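You operate a simulated robot arm through the tools that you are given. There is no shell and no other tool. Be economical: measure what you need, move in short steps, check, and stop when the job is done.

You run a simulated two-armed robot. Do the job below in one go: nothing can be reset, and whatever is moved stays where it is left.

TASK
Open the waste drawer.

It is judged by the outcome, as a careful person would: the job done as asked, and still so three seconds after it is handed in. It fails if anything else is knocked over, pushed out of place, dropped, spilled or broken.

THE ROBOT
Two 7-joint arms with two-finger parallel grippers on one trunk, on a base that drives. Base frame: it is fixed to the floor where the robot stands at the start and does not move with it; the origin is under the middle of the robot, x ahead of it, y to its left, z up. Lengths are in mm, angles in rad, forces in N, time in s.
The left shoulder is at the start at [70, 134, 1101], the right one opposite. With the tool pointing down near the work surface each hand reaches from about 100 to 640 mm from the robot's upright axis, wherever it stands, measured 20 degrees to its own side. Places, roughly: waste drawer [700, 100, 600]. Payload 1.57 kg a hand.
The tool frame of a hand sits at the grasp point between the pads (the TCP): z along the fingers, y along the line on which they close. The tips reach 30 mm beyond it. Largest opening 80 mm; finger width 17, thickness 12; the body of the gripper, 40 by 82 mm, starts 80 mm behind the TCP.
Orientation is that of the tool frame in the base frame, as a unit quaternion [x, y, z, w]. With the fingers straight down and closing along the base's y, the tool's x points along the base's -x, its y along +y and its z along -z.

THE INTERFACE
- The arms move only by the tool play_rows. It takes "left_series", "right_series" or both (then of equal length, played together; a hand with none holds still); each is a list of rows, each a list of 3 entries, a list of its own where there are three numbers: the shift along the tool's x, y, z in units of 400 mm (1.0 is 400 mm), then the turn, a rotation vector about the tool's x, y, z in units of 90 degrees (1.0 is 90 degrees), then the finger opening in mm, from 0 to 80. In form: [[[tx, ty, tz], [ax, ay, az], fingers], ...]. A call has 1 to 10 rows; each row is the pose to reach, as a shift and turn from the pose commanded when the call began, along the tool's axes at that moment. A call with a number of a shift or a turn outside -1 to 1 is refused whole. Each row takes 0.2 s and may step no farther than 50 mm and 0.15 rad from the row before; otherwise, or with a gripper value out of range, the whole call is refused. Where a pose cannot be reached the arm comes as near as it can. A force on the tool above 40 N (or 10 N above the force at the start of the call, whichever is more), or a blocked arm, ends the call early, and 0.2 s more pass. The fingers move at their own pace (about 153 mm/s each) and stop on an object; they squeeze with about 43 N. The grip force told is the motor's: it shows also when the fingers shut on nothing. Time passes only in rows, and 0.2 s behind the last, so rows that repeat a pose let the fingers close. The reply holds the time, the measured pose of the TCP, the force on the tool along the base axes, the opening and the grip force, in the units named above and with some noise, and new pictures: "pictures" is both (left out), scene, wrist or none (wrist: the cameras of the hands that moved).
- Cameras (640 x 400 px; columns grow to the right, rows downward): "scene" is now at [123.9, -8.6, 1305]; the picture's right is [-0.11, -0.99, 0.00], its down [-0.80, 0.08, -0.60] and it looks along [0.60, -0.06, -0.80] (base axes); focal length 250 px, centre (320, 200). "left" rides on the left gripper at [72, 7, -122] in its tool frame; the picture's right is [-0.09, 1.00, 0.00], its down [-0.84, -0.08, -0.54] and it looks along [-0.54, -0.05, 0.84] (tool axes); focal length 238 px, centre (320, 200). "right" rides on the right gripper at [72, -7, -122] in its tool frame; the picture's right is [0.09, 1.00, 0.00], its down [-0.84, 0.08, -0.54] and it looks along [-0.54, 0.05, 0.84] (tool axes); focal length 238 px, centre (320, 200). There is no depth. A picture from a camera that has moved, and an enlarged one, comes with that camera's place and axes in the base frame and with its lens.
- slide_trunk(by): slides the trunk up (or, below 0, down) by that many mm; the arms and the scene camera ride with it, the base frame stays. It gives what a move gives, with no picture.
- roll_base(legs): drives the robot by 1 to 6 legs, each [ahead, left, turn to the left] in mm, mm and rad, along the robot's own axes; the way and the turn of a leg run together, so that a leg with both is an arc; at most 1500 mm and 3.142 rad a leg. The arms and the cameras ride along, it lands a little off, and it stops where it bumps. It gives what a move gives, and a new picture of the scene camera.
- head_to(pan, tilt): turns the head with the scene camera to pan (to the left, within 1.501 rad either way) and tilt (down, from -0.506 to 1.204), counted from straight ahead of the robot. It gives what a move gives, and a new picture of the scene camera.
- enlarge(camera, box): a new picture of the part [left, top, right, bottom] of that camera's present view, enlarged. No time passes.
- finish_job(): hands the job in; it is judged then, once.

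Go step by step. Nothing tells you exact positions but the pictures and the camera data: compare them with the known pose of the tool, close in by small moves and look again before you grip or let go. The budget is 120 turns and 260 pictures, counting those below and the enlarged ones. Unless the task says otherwise, let go and move clear before handing in, and close with one line.

The tools are called after "Call:" as a command line: name --argument value ..., lists and objects as JSON in quotes. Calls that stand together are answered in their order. play_rows: Moves the arms, as the interface text tells. Its arguments: {"type":"object","properties":{"left_series":{"type":"array"},"right_series":{"type":"array"},"pictures":{"type":"string","enum":["both","scene","wrist","none"]}},"required":[]} The other tools are called the same way: slide_trunk (by) slides the trunk up or down; roll_base (legs) drives the base; head_to (pan, tilt) turns the head that bears the scene camera; enlarge (camera, box) takes an enlarged picture of a part of a camera's view; finish_job () hands the job in.

At the start:

```text
clock: 0.0
left_tool_pos: [428.1, 132.5, 1039.4]
left_tcp_rot: [0.001, 1.0, 0.0, 0.0]
left_contact_force: [0.9, 0.2, 0.4]
left_opening: 79.7
left_gripper_force: 0.0
right_tool_pos: [450.2, -296.4, 969.0]
right_tcp_rot: [-0.001, 1.0, 0.0, 0.0]
right_contact_force: [-0.2, -0.4, 0.3]
right_opening: 80.0
right_gripper_force: 0.0
trunk travel left (down, up): [-675.0, 265.0]
robot x, y, heading: [-1.3, 0.1, -0.0]
head pan, tilt: [-0.106, 0.929]
```

scene: 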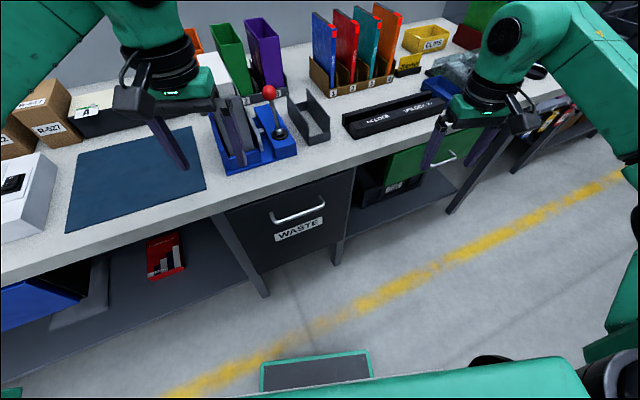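
right: 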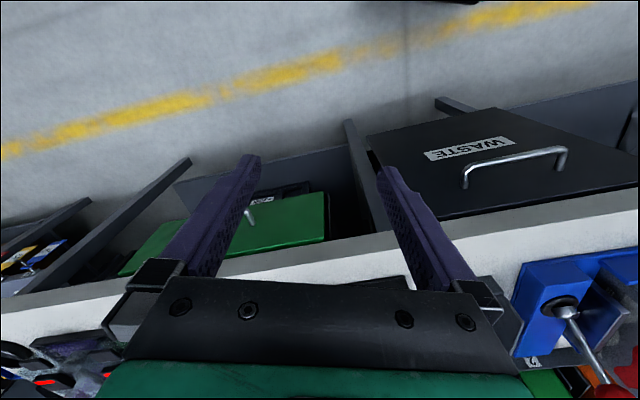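
left: 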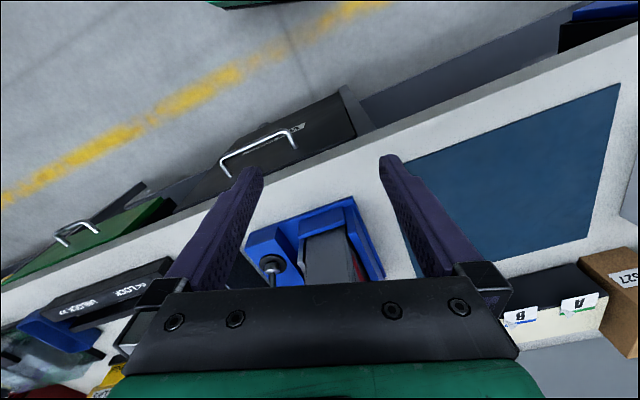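

The black WASTE drawer is ahead of me, its front turned slightly from my heading, with a bar handle. My first triangulation puts the handle higher than the rough place suggests, so I'll enlarge all three views to measure it.

Call:
enlarge --camera "scene" --box '[200, 130, 400, 255]'

Call:
enlarge --camera "right" --box '[400, 80, 640, 230]'

Call:
enlarge --camera "left" --box '[160, 80, 400, 230]'

```text
3.20 times, centred on (300, 192) of scene
camera zoom: at [123.9, -8.6, 1305.0], right [-0.11, -0.99, 0.0], down [-0.8, 0.08, -0.6], along [0.6, -0.06, -0.8], focal length 800 px, centre (384, 224)
```

zoom: 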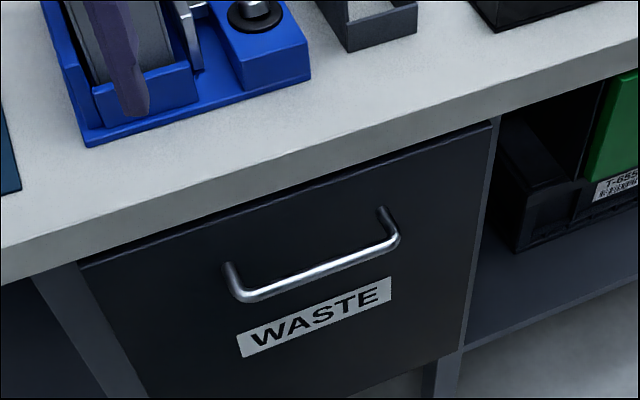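

```text
2.67 times, centred on (520, 155) of right
camera zoom: at [378.6, -302.6, 1090.8], right [-0.09, 1.0, 0.0], down [0.84, 0.08, 0.54], along [0.54, 0.05, -0.84], focal length 636 px, centre (-213, 320)
```

zoom: 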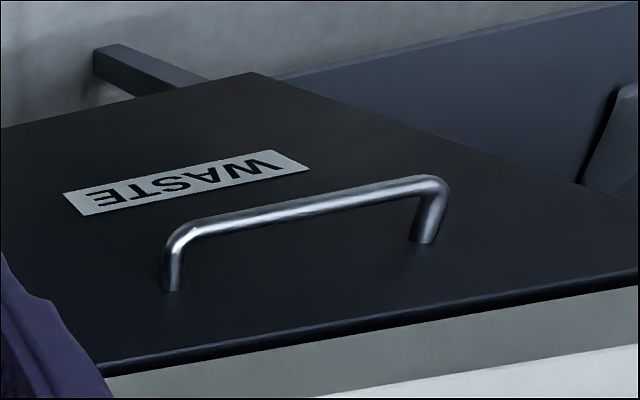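

```text
2.67 times, centred on (280, 155) of left
camera zoom: at [357.3, 138.4, 1160.9], right [0.09, 1.0, 0.0], down [0.84, -0.08, 0.54], along [0.54, -0.05, -0.84], focal length 636 px, centre (427, 320)
```

zoom: 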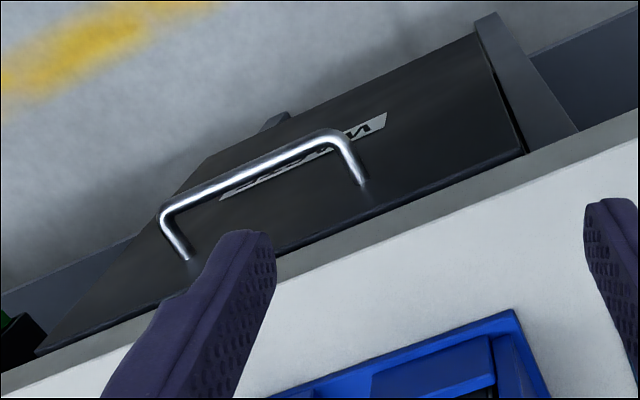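

All three views agree: the handle bar runs from about [470, 70, 763] to [516, -57, 753], and the drawer front is turned about 0.34 rad from my heading. I'll back off and turn left to square up, so the right arm can pull the drawer straight out.

Call:
roll_base --legs '[[-130, 0, 0], [0, 0, 0.345]]'

Call:
head_to --pan -0.3 --tilt 0.8

```text
clock: 2.4
left_tool_pos: [228.0, 269.5, 1039.5]
left_tcp_rot: [-0.172, 0.985, 0.0, 0.0]
left_contact_force: [0.4, 0.0, -0.5]
left_opening: 80.3
left_gripper_force: 0.1
right_tool_pos: [393.4, -127.2, 969.0]
right_tcp_rot: [-0.172, 0.985, -0.001, 0.001]
right_contact_force: [-0.3, -0.2, 0.1]
right_opening: 79.8
right_gripper_force: 0.0
trunk travel left (down, up): [-675.0, 265.0]
robot x, y, heading: [-135.6, -1.5, 0.346]
head pan, tilt: [-0.106, 0.929]
camera scene: at [-11.2, 33.4, 1304.9], right [0.24, -0.97, 0.0], down [-0.78, -0.19, -0.6], along [0.58, 0.14, -0.8], focal length 250 px, centre (320, 200)
```

scene: 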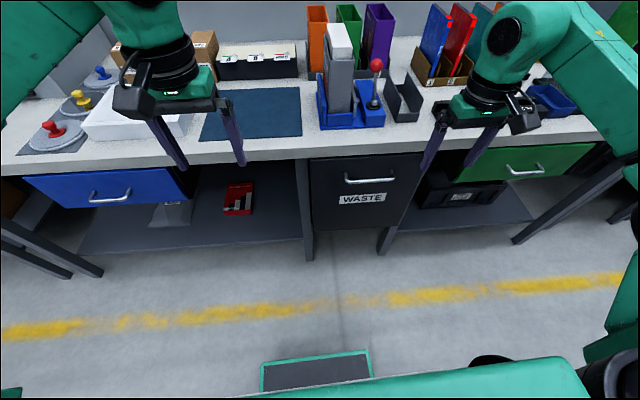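

```text
clock: 3.1
left_tool_pos: [228.1, 269.0, 1039.1]
left_tcp_rot: [-0.173, 0.985, 0.001, 0.0]
left_contact_force: [-0.4, 0.0, 0.3]
left_opening: 79.9
left_gripper_force: 0.0
right_tool_pos: [393.8, -124.8, 969.2]
right_tcp_rot: [-0.172, 0.985, 0.0, 0.0]
right_contact_force: [-0.4, 0.1, -0.6]
right_opening: 80.1
right_gripper_force: 0.1
trunk travel left (down, up): [-675.0, 265.0]
robot x, y, heading: [-132.2, -0.9, 0.349]
head pan, tilt: [-0.3, 0.799]
camera scene: at [-2.8, 20.0, 1314.9], right [0.05, -1.0, 0.0], down [-0.72, -0.03, -0.7], along [0.7, 0.03, -0.72], focal length 250 px, centre (320, 200)
```

scene: 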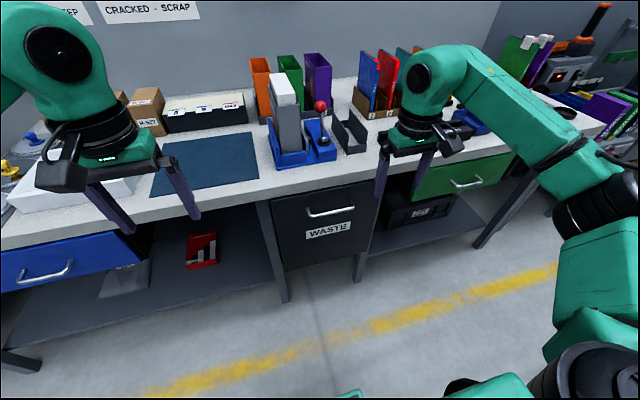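

The new view confirms the handle centre at about [494, 9, 757]: 590 ahead of me and 205 to my right. The right hand is clear of the table, so I'll lower it and pitch it toward the drawer.

Call:
play_rows --right_series '[[[0, 0.025, 0.04], [0, -0.086, 0], 80], [[0, 0.05, 0.08], [0, -0.172, 0], 80], [[0, 0.075, 0.12], [0, -0.258, 0], 80], [[0, 0.1, 0.16], [0, -0.344, 0], 80], [[0, 0.125, 0.2], [0, -0.43, 0], 80], [[0, 0.15, 0.24], [0, -0.516, 0], 80], [[0, 0.175, 0.28], [0, -0.602, 0], 80], [[0, 0.2, 0.32], [0, -0.688, 0], 80], [[0, 0.225, 0.36], [0, -0.774, 0], 80]]'

```text
clock: 5.1
left_tool_pos: [228.0, 268.9, 1040.3]
left_tcp_rot: [-0.171, 0.985, 0.0, 0.0]
left_contact_force: [-0.1, 0.3, -0.5]
left_opening: 80.0
left_gripper_force: 0.1
right_tool_pos: [370.6, -58.2, 856.3]
right_tcp_rot: [-0.153, 0.877, 0.079, 0.449]
right_contact_force: [-1.0, 0.9, 0.3]
right_opening: 80.3
right_gripper_force: 0.0
right hand out of reach, approached as far as the arm can: row 8, 9
trunk travel left (down, up): [-675.0, 265.0]
robot x, y, heading: [-128.1, -2.7, 0.347]
head pan, tilt: [-0.3, 0.799]
camera scene: at [-2.7, 19.8, 1314.9], right [0.05, -1.0, 0.0], down [-0.72, -0.03, -0.7], along [0.7, 0.03, -0.72], focal length 250 px, centre (320, 200)
camera right: at [240.3, -112.9, 868.7], right [-0.39, 0.92, -0.07], down [0.02, 0.09, 1.0], along [0.92, 0.39, -0.05], focal length 238 px, centre (320, 200)
```

scene: 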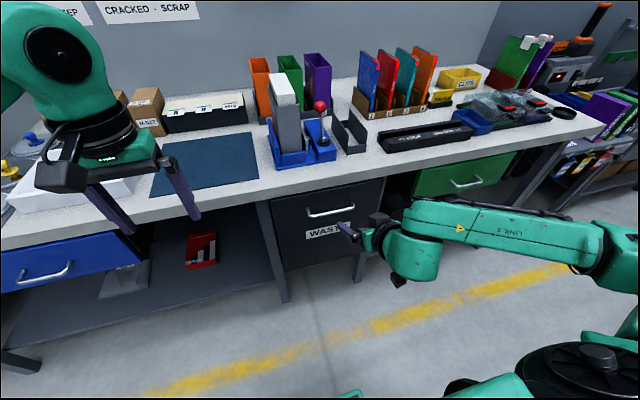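
right: 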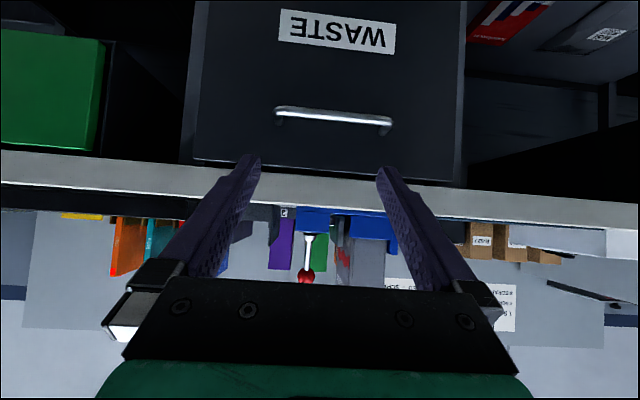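

The arm ran out of reach at 54° of pitch because the shoulder is too high for a near-level hand. I'll lower the trunk, since both hands are in free space in front of the table.

Call:
slide_trunk --by -200

```text
clock: 7.3
left_tool_pos: [229.0, 269.6, 840.3]
left_tcp_rot: [-0.172, 0.985, 0.0, 0.0]
left_contact_force: [0.8, -0.2, 0.0]
left_opening: 79.7
left_gripper_force: 0.1
right_tool_pos: [370.2, -59.5, 656.2]
right_tcp_rot: [-0.153, 0.877, 0.078, 0.449]
right_contact_force: [0.5, -1.4, 0.6]
right_opening: 80.1
right_gripper_force: 0.1
trunk travel left (down, up): [-475.0, 465.0]
robot x, y, heading: [-132.1, -2.1, 0.346]
head pan, tilt: [-0.3, 0.799]
```

The trunk is down 200. I'll raise the hand back toward handle height.

Call:
play_rows --right_series '[[[-0.05, 0, -0.037], [0, -0.05, 0], 80], [[-0.1, 0, -0.074], [0, -0.1, 0], 80], [[-0.15, 0, -0.11], [0, -0.15, 0], 80], [[-0.2, 0, -0.147], [0, -0.18, 0], 80]]' --pictures "none"

```text
clock: 8.3
left_tool_pos: [227.4, 270.4, 840.5]
left_tcp_rot: [-0.172, 0.985, 0.0, 0.001]
left_contact_force: [0.1, -0.5, -0.5]
left_opening: 79.9
left_gripper_force: 0.1
right_tool_pos: [396.0, -60.0, 785.6]
right_tcp_rot: [-0.143, 0.814, 0.091, 0.556]
right_contact_force: [-0.4, 0.7, 1.1]
right_opening: 79.9
right_gripper_force: 0.1
right hand out of reach, approached as far as the arm can: row 3, 4
trunk travel left (down, up): [-475.0, 465.0]
robot x, y, heading: [-128.7, -0.9, 0.345]
head pan, tilt: [-0.3, 0.799]
```

The hand is pitched about 68°, which is good enough. Next I'll roll it 90° so the fingers close vertically over the horizontal bar.

Call:
play_rows --right_series '[[[0, 0, 0], [0, 0, -0.09], 80], [[0, 0, 0], [0, 0, -0.18], 80], [[0, 0, 0], [0, 0, -0.27], 80], [[0, 0, 0], [0, 0, -0.36], 80], [[0, 0, 0], [0, 0, -0.45], 80], [[0, 0, 0], [0, 0, -0.54], 80], [[0, 0, 0], [0, 0, -0.63], 80], [[0, 0, 0], [0, 0, -0.72], 80], [[0, 0, 0], [0, 0, -0.81], 80], [[0, 0, 0], [0, 0, -0.9], 80]]'

```text
clock: 10.5
left_tool_pos: [228.6, 270.0, 839.8]
left_tcp_rot: [-0.172, 0.985, 0.0, 0.0]
left_contact_force: [0.5, -0.4, 0.0]
left_opening: 80.2
left_gripper_force: 0.0
right_tool_pos: [396.4, -58.5, 787.0]
right_tcp_rot: [0.631, -0.52, 0.295, -0.495]
right_contact_force: [0.4, 0.1, -0.9]
right_opening: 79.8
right_gripper_force: 0.1
trunk travel left (down, up): [-475.0, 465.0]
robot x, y, heading: [-134.6, 0.2, 0.342]
head pan, tilt: [-0.3, 0.799]
camera scene: at [-2.4, 20.1, 1114.8], right [0.05, -1.0, 0.0], down [-0.72, -0.03, -0.7], along [0.7, 0.03, -0.72], focal length 250 px, centre (320, 200)
camera right: at [312.2, -165.3, 823.6], right [-0.34, -0.06, -0.94], down [-0.75, 0.62, 0.23], along [0.57, 0.78, -0.25], focal length 238 px, centre (320, 200)
```

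scene: 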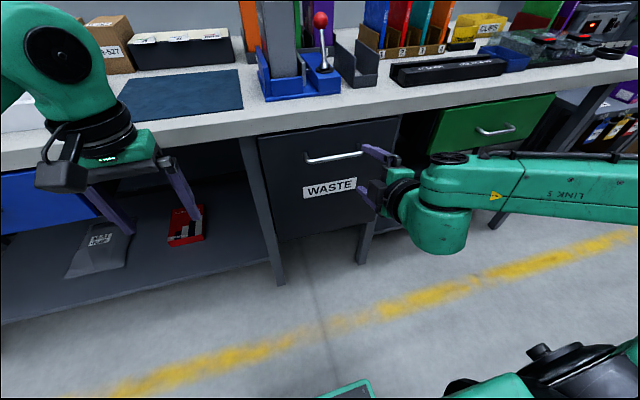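
right: 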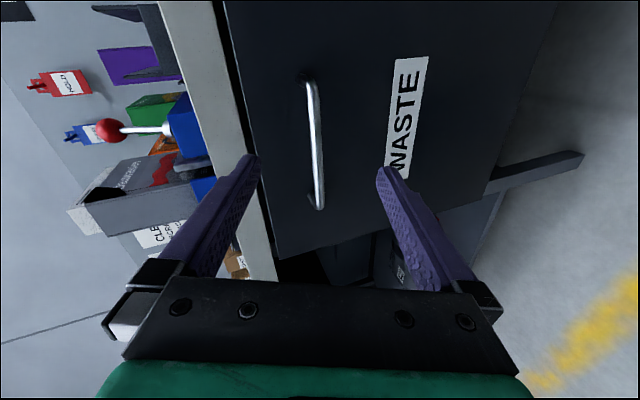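

The roll worked, and the wrist view again fits the bar at about [496, 8, 755]; it stands some 42 mm off the drawer front. I'll finish the roll and line up about 80 mm short of the bar.

Call:
play_rows --right_series '[[[-0.04, -0.006, 0.037], [0, 0, -0.05], 56], [[-0.079, -0.012, 0.074], [0, 0, -0.1], 56], [[-0.079, -0.012, 0.074], [0, 0, -0.1], 56]]'

Call:
enlarge --camera "scene" --box '[230, 100, 470, 250]'

```text
clock: 11.3
left_tool_pos: [226.9, 269.0, 839.3]
left_tcp_rot: [-0.172, 0.985, 0.0, 0.0]
left_contact_force: [0.1, -0.2, -0.1]
left_opening: 80.1
left_gripper_force: 0.0
right_tool_pos: [415.9, -19.4, 785.1]
right_tcp_rot: [0.669, -0.47, 0.331, -0.472]
right_contact_force: [0.7, -0.8, 0.2]
right_opening: 56.2
right_gripper_force: 0.0
trunk travel left (down, up): [-475.0, 465.0]
robot x, y, heading: [-128.5, -2.5, 0.351]
head pan, tilt: [-0.3, 0.799]
camera scene: at [-2.8, 19.2, 1114.9], right [0.05, -1.0, 0.0], down [-0.72, -0.03, -0.7], along [0.7, 0.03, -0.72], focal length 250 px, centre (320, 200)
camera right: at [335.1, -125.1, 832.9], right [-0.28, -0.2, -0.94], down [-0.79, 0.61, 0.11], along [0.55, 0.77, -0.33], focal length 238 px, centre (320, 200)
```

scene: 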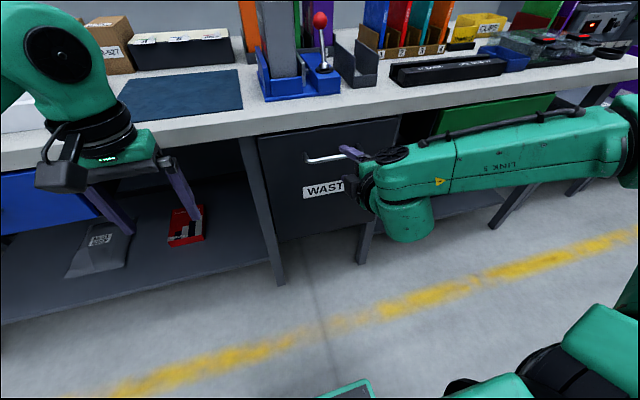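
right: 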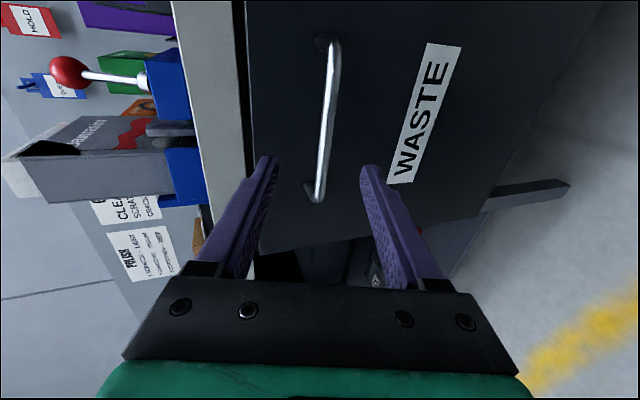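

```text
2.67 times, centred on (350, 175) of scene
camera zoom: at [-2.8, 19.2, 1114.9], right [0.05, -1.0, 0.0], down [-0.72, -0.03, -0.7], along [0.7, 0.03, -0.72], focal length 667 px, centre (240, 267)
```

zoom: 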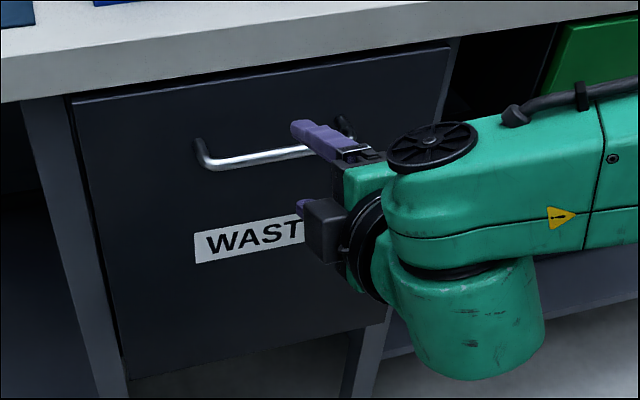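

The fingers straddle the bar, one above and one below, and their line meets it at about z = 755. I'll advance in small steps.

Call:
play_rows --right_series '[[[0, 0, 0.04], [0, 0, 0], 56], [[0, 0, 0.08], [0, 0, 0], 56], [[0, 0, 0.12], [0, 0, 0], 56], [[0, 0, 0.15], [0, 0, 0], 56]]'

Call:
enlarge --camera "scene" --box '[230, 100, 470, 250]'

```text
clock: 12.3
left_tool_pos: [226.5, 269.9, 839.6]
left_tcp_rot: [-0.172, 0.985, -0.001, 0.0]
left_contact_force: [-0.4, -0.4, -0.3]
left_opening: 79.8
left_gripper_force: 0.1
right_tool_pos: [470.6, -2.4, 766.3]
right_tcp_rot: [0.669, -0.47, 0.332, -0.471]
right_contact_force: [-0.6, -0.4, 0.0]
right_opening: 56.0
right_gripper_force: 0.0
trunk travel left (down, up): [-475.0, 465.0]
robot x, y, heading: [-132.1, 0.2, 0.346]
head pan, tilt: [-0.3, 0.799]
camera scene: at [-2.5, 19.9, 1114.9], right [0.05, -1.0, 0.0], down [-0.72, -0.03, -0.7], along [0.7, 0.03, -0.72], focal length 250 px, centre (320, 200)
camera right: at [388.4, -106.6, 813.6], right [-0.28, -0.2, -0.94], down [-0.79, 0.61, 0.11], along [0.55, 0.77, -0.33], focal length 238 px, centre (320, 200)
```

scene: 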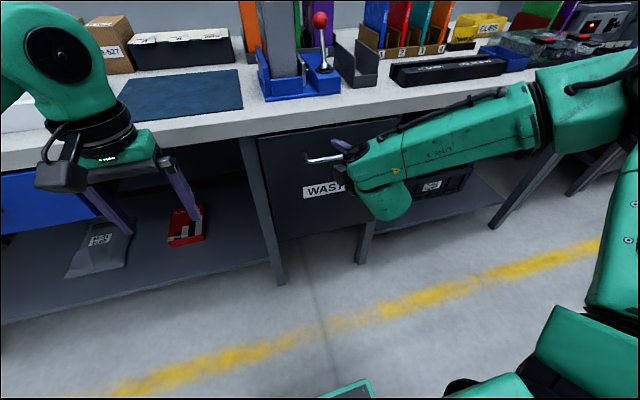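
right: 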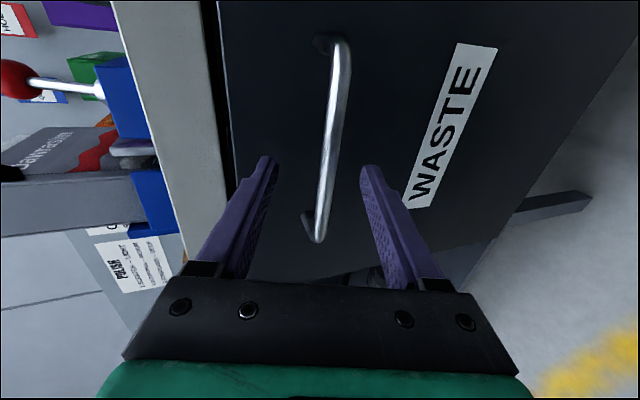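

```text
2.67 times, centred on (350, 175) of scene
camera zoom: at [-2.5, 19.9, 1114.9], right [0.05, -1.0, 0.0], down [-0.72, -0.03, -0.7], along [0.7, 0.03, -0.72], focal length 667 px, centre (240, 267)
```

zoom: 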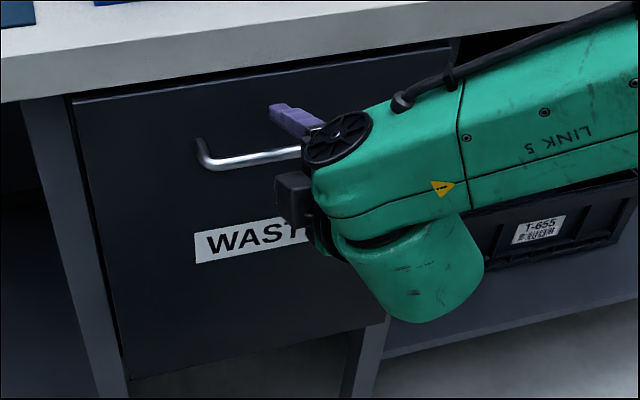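

The bar now sits well between the fingers. I'll advance another 20 mm and close.

Call:
play_rows --right_series '[[[0, 0, 0.025], [0, 0, 0], 56], [[0, 0, 0.05], [0, 0, 0], 56], [[0, 0, 0.05], [0, 0, 0], 30], [[0, 0, 0.05], [0, 0, 0], 15], [[0, 0, 0.05], [0, 0, 0], 0], [[0, 0, 0.05], [0, 0, 0], 0]]'

```text
clock: 13.7
left_tool_pos: [228.9, 269.7, 839.6]
left_tcp_rot: [-0.172, 0.985, -0.001, -0.001]
left_contact_force: [-0.1, 0.1, -0.3]
left_opening: 79.9
left_gripper_force: 0.0
right_tool_pos: [484.9, 3.7, 755.6]
right_tcp_rot: [0.67, -0.472, 0.329, -0.469]
right_contact_force: [-15.3, -0.4, -22.3]
right_opening: 11.7
right_gripper_force: 29.5
trunk travel left (down, up): [-475.0, 465.0]
robot x, y, heading: [-128.9, -0.3, 0.346]
head pan, tilt: [-0.3, 0.799]
camera scene: at [-1.7, 19.6, 1114.5], right [0.05, -1.0, 0.0], down [-0.72, -0.03, -0.7], along [0.7, 0.03, -0.72], focal length 250 px, centre (320, 200)
camera right: at [404.4, -101.5, 803.6], right [-0.29, -0.2, -0.93], down [-0.79, 0.61, 0.12], along [0.54, 0.77, -0.34], focal length 238 px, centre (320, 200)
```

scene: 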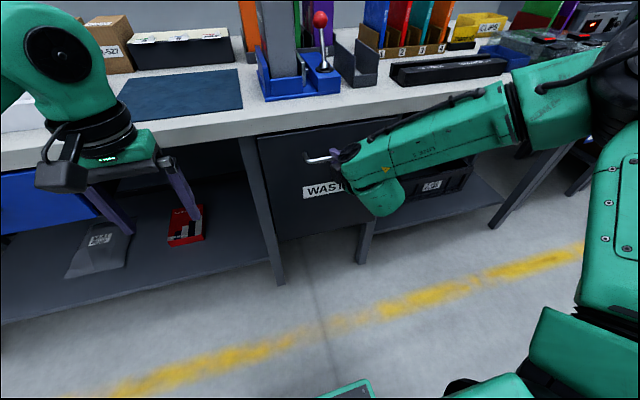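
right: 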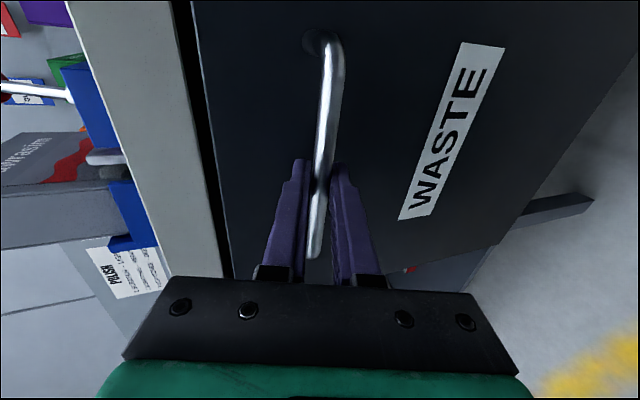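

I have the bar gripped at an 11.7 mm opening. I'll pull straight out along the drawer's normal, with a small downward correction to relieve the vertical load.

Call:
play_rows --right_series '[[[0, 0.007, 0.002], [0, 0, 0], 0], [[0, 0.0154, -0.0215], [0, 0, 0], 0], [[0, 0.0239, -0.045], [0, 0, 0], 0], [[0, 0.0323, -0.0687], [0, 0, 0], 0], [[0, 0.041, -0.092], [0, 0, 0], 0]]'

```text
clock: 14.9
left_tool_pos: [229.5, 270.5, 839.1]
left_tcp_rot: [-0.172, 0.985, 0.0, -0.002]
left_contact_force: [-0.8, -0.5, -0.7]
left_opening: 80.0
left_gripper_force: 0.0
right_tool_pos: [451.6, -7.3, 755.0]
right_tcp_rot: [0.67, -0.471, 0.33, -0.47]
right_contact_force: [-3.6, 4.7, -17.0]
right_opening: 11.5
right_gripper_force: 29.1
trunk travel left (down, up): [-475.0, 465.0]
robot x, y, heading: [-131.7, -1.2, 0.345]
head pan, tilt: [-0.3, 0.799]
camera scene: at [-0.3, 20.7, 1114.5], right [0.05, -1.0, 0.0], down [-0.72, -0.03, -0.7], along [0.69, 0.03, -0.72], focal length 250 px, centre (320, 200)
camera right: at [370.2, -112.9, 802.9], right [-0.29, -0.2, -0.94], down [-0.79, 0.6, 0.11], along [0.54, 0.77, -0.33], focal length 238 px, centre (320, 200)
```

scene: 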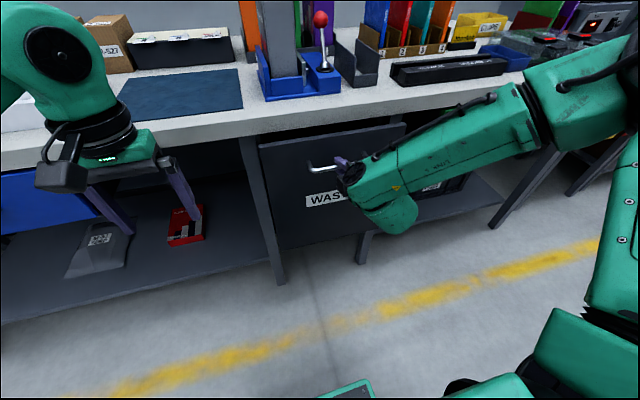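
right: 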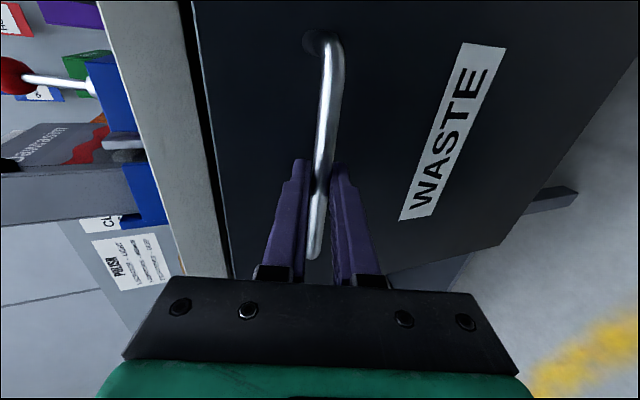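

The drawer slides out freely. I'll keep pulling.

Call:
play_rows --right_series '[[[0, 0.02, -0.035], [0, 0, 0], 0], [[0, 0.033, -0.07], [0, 0, 0], 0], [[0, 0.045, -0.105], [0, 0, 0], 0], [[0, 0.0575, -0.14], [0, 0, 0], 0], [[0, 0.07, -0.175], [0, 0, 0], 0], [[0, 0.083, -0.21], [0, 0, 0], 0]]' --pictures "scene"

```text
clock: 16.3
left_tool_pos: [228.1, 272.5, 838.3]
left_tcp_rot: [-0.173, 0.985, -0.002, 0.0]
left_contact_force: [0.2, 0.2, 0.1]
left_opening: 80.0
left_gripper_force: 0.1
right_tool_pos: [383.2, -39.9, 756.1]
right_tcp_rot: [0.672, -0.47, 0.329, -0.469]
right_contact_force: [-7.9, 19.4, -17.2]
right_opening: 12.0
right_gripper_force: 28.7
right hand out of reach, approached as far as the arm can: row 5, 6
trunk travel left (down, up): [-475.0, 465.0]
robot x, y, heading: [-128.5, -0.6, 0.346]
head pan, tilt: [-0.3, 0.799]
camera scene: at [-1.7, 23.2, 1114.5], right [0.05, -1.0, 0.0], down [-0.72, -0.04, -0.7], along [0.7, 0.03, -0.72], focal length 250 px, centre (320, 200)
```

scene: 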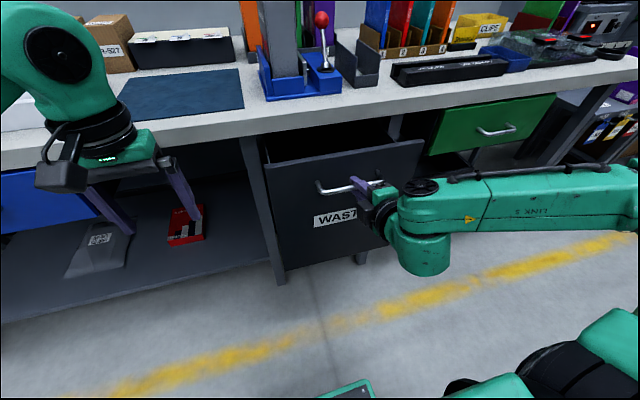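

It's out about 110 mm and the arm is at its near limit. I'll do the rest by driving the base straight back with the grip held.

Call:
roll_base --legs '[[-80, 0, 0]]'

```text
clock: 17.3
left_tool_pos: [155.6, 245.5, 837.7]
left_tcp_rot: [-0.172, 0.985, -0.002, -0.001]
left_contact_force: [0.9, -0.5, 0.1]
left_opening: 80.1
left_gripper_force: 0.1
right_tool_pos: [310.2, -67.5, 755.4]
right_tcp_rot: [0.67, -0.47, 0.33, -0.47]
right_contact_force: [-6.2, 20.1, -23.5]
right_opening: 11.8
right_gripper_force: 29.7
trunk travel left (down, up): [-475.0, 465.0]
robot x, y, heading: [-202.6, -26.5, 0.348]
head pan, tilt: [-0.3, 0.799]
camera scene: at [-75.4, -4.2, 1114.5], right [0.04, -1.0, 0.0], down [-0.72, -0.03, -0.7], along [0.69, 0.03, -0.72], focal length 250 px, centre (320, 200)
```

scene: 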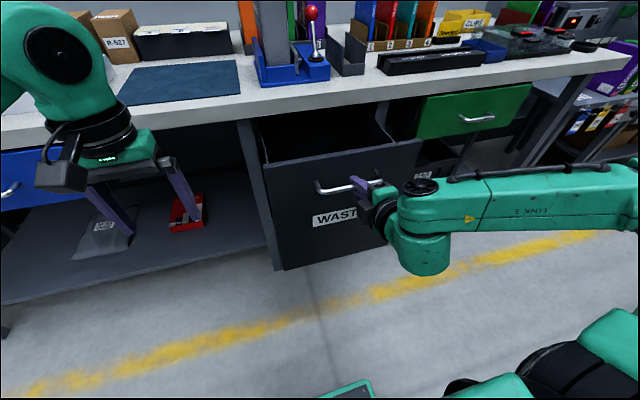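

It's now open about 190 mm and the base pull works well. I'll continue in short legs until I reach the end of its travel.

Call:
roll_base --legs '[[-60, 0, 0]]'

```text
clock: 18.3
left_tool_pos: [97.8, 223.8, 839.2]
left_tcp_rot: [-0.171, 0.985, -0.002, -0.001]
left_contact_force: [-0.7, 0.0, 0.4]
left_opening: 80.1
left_gripper_force: 0.1
right_tool_pos: [251.0, -87.1, 756.5]
right_tcp_rot: [0.672, -0.47, 0.328, -0.469]
right_contact_force: [-5.2, 16.9, -12.5]
right_opening: 11.9
right_gripper_force: 29.1
trunk travel left (down, up): [-475.0, 465.0]
robot x, y, heading: [-262.4, -46.1, 0.351]
head pan, tilt: [-0.3, 0.799]
camera scene: at [-133.2, -24.7, 1114.8], right [0.04, -1.0, 0.0], down [-0.72, -0.03, -0.7], along [0.7, 0.03, -0.72], focal length 250 px, centre (320, 200)
```

scene: 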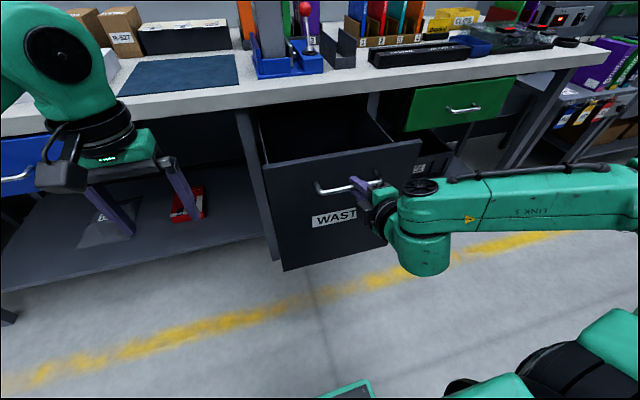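

It's open about 250 mm with no extra resistance yet. I'll go on.

Call:
roll_base --legs '[[-50, 0, 0]]'

```text
clock: 19.2
left_tool_pos: [50.0, 206.1, 838.9]
left_tcp_rot: [-0.171, 0.985, -0.001, 0.0]
left_contact_force: [0.7, 0.4, 1.2]
left_opening: 79.8
left_gripper_force: 0.0
right_tool_pos: [203.7, -103.5, 755.5]
right_tcp_rot: [0.673, -0.469, 0.327, -0.47]
right_contact_force: [-3.8, 14.1, -7.7]
right_opening: 11.7
right_gripper_force: 28.9
trunk travel left (down, up): [-475.0, 465.0]
robot x, y, heading: [-304.6, -63.4, 0.342]
head pan, tilt: [-0.3, 0.799]
camera scene: at [-180.9, -41.9, 1114.9], right [0.04, -1.0, 0.0], down [-0.72, -0.03, -0.7], along [0.7, 0.03, -0.72], focal length 250 px, centre (320, 200)
```

scene: 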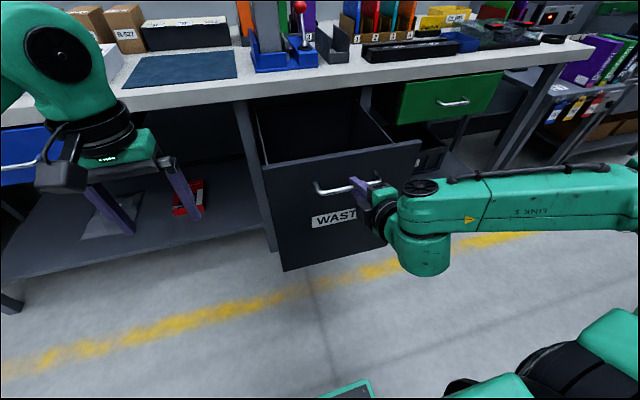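

It's about 300 mm out and still free. One more short leg to feel for the end stop.

Call:
roll_base --legs '[[-40, 0, 0]]'

```text
clock: 20.6
left_tool_pos: [11.9, 193.0, 840.7]
left_tcp_rot: [-0.173, 0.985, -0.001, 0.0]
left_contact_force: [-0.6, 0.6, 0.6]
left_opening: 79.9
left_gripper_force: 0.1
right_tool_pos: [169.1, -118.0, 761.4]
right_tcp_rot: [0.668, -0.465, 0.332, -0.476]
right_contact_force: [-0.5, 2.9, 0.7]
right_opening: 11.7
right_gripper_force: 29.1
trunk travel left (down, up): [-475.0, 465.0]
robot x, y, heading: [-346.7, -75.3, 0.345]
head pan, tilt: [-0.3, 0.799]
stopped in leg 1: the force on the tool passed its limit (the readings are from after the stop); the commanded pose is now the measured one
camera scene: at [-218.0, -56.8, 1114.7], right [0.05, -1.0, 0.0], down [-0.72, -0.03, -0.7], along [0.7, 0.03, -0.72], focal length 250 px, centre (320, 200)
```

scene: 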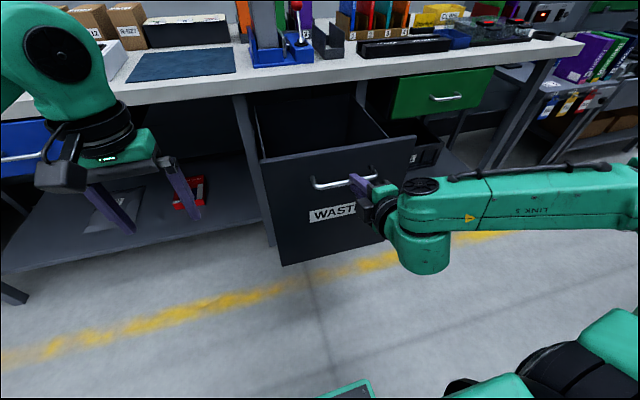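

It has reached its end stop at about 340 mm. I'll open the fingers and then back the base away.

Call:
play_rows --right_series '[[[0, 0, 0], [0, 0, 0], 30], [[0, 0, 0], [0, 0, 0], 60], [[0, 0, 0], [0, 0, 0], 60], [[0, 0, 0], [0, 0, 0], 60]]'

```text
clock: 21.6
left_tool_pos: [13.1, 192.4, 839.9]
left_tcp_rot: [-0.172, 0.985, -0.001, 0.0]
left_contact_force: [-0.3, 0.1, 0.2]
left_opening: 80.0
left_gripper_force: 0.1
right_tool_pos: [169.2, -118.6, 761.3]
right_tcp_rot: [0.668, -0.466, 0.332, -0.476]
right_contact_force: [0.4, 0.0, -0.8]
right_opening: 60.0
right_gripper_force: 0.2
trunk travel left (down, up): [-475.0, 465.0]
robot x, y, heading: [-345.7, -80.6, 0.346]
head pan, tilt: [-0.3, 0.799]
camera scene: at [-217.9, -57.5, 1114.9], right [0.05, -1.0, 0.0], down [-0.72, -0.03, -0.7], along [0.7, 0.03, -0.72], focal length 250 px, centre (320, 200)
camera right: at [88.0, -224.2, 807.7], right [-0.27, -0.2, -0.94], down [-0.79, 0.6, 0.1], along [0.54, 0.77, -0.32], focal length 238 px, centre (320, 200)
```

scene: 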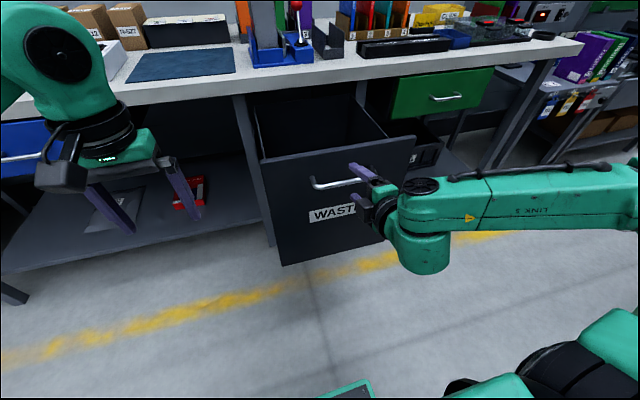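
right: 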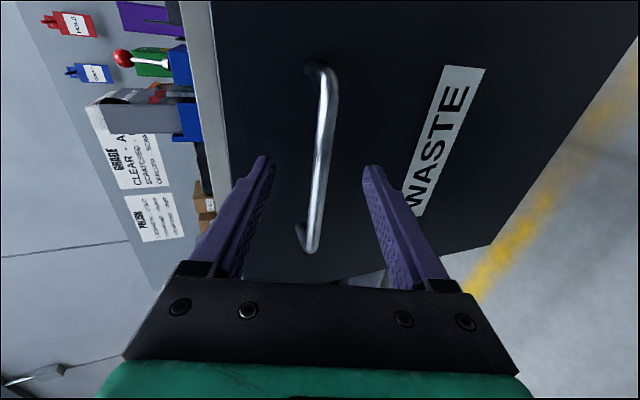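

The fingers are clear of the bar above and below. I'll back the base away.

Call:
roll_base --legs '[[-150, 0, 0]]'

```text
clock: 23.0
left_tool_pos: [-129.8, 139.2, 839.2]
left_tcp_rot: [-0.17, 0.985, -0.001, -0.001]
left_contact_force: [0.6, 0.2, 0.6]
left_opening: 80.1
left_gripper_force: 0.0
right_tool_pos: [26.7, -171.5, 761.8]
right_tcp_rot: [0.666, -0.468, 0.334, -0.475]
right_contact_force: [0.9, 0.3, 0.4]
right_opening: 59.8
right_gripper_force: 0.0
trunk travel left (down, up): [-475.0, 465.0]
robot x, y, heading: [-489.5, -132.6, 0.34]
head pan, tilt: [-0.3, 0.799]
camera scene: at [-361.5, -109.3, 1115.0], right [0.04, -1.0, 0.0], down [-0.72, -0.03, -0.7], along [0.7, 0.03, -0.72], focal length 250 px, centre (320, 200)
```

scene: 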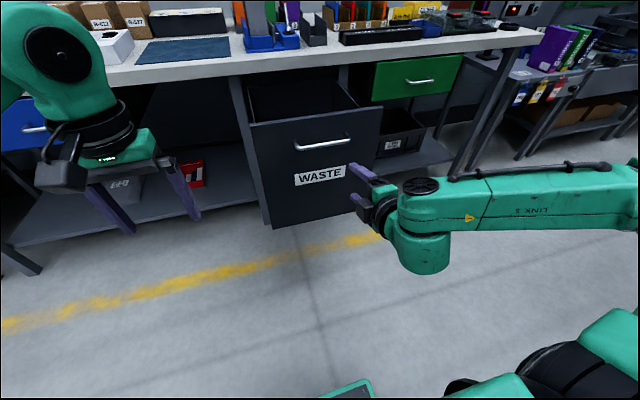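

The drawer stands fully open, the hand is clear, and nothing else in view has been disturbed. I'm handing the job in.

Call:
finish_job

```text
The job is handed in.
```

The waste drawer is open to its end stop, about 340 mm out, and the hand has let go and moved clear.
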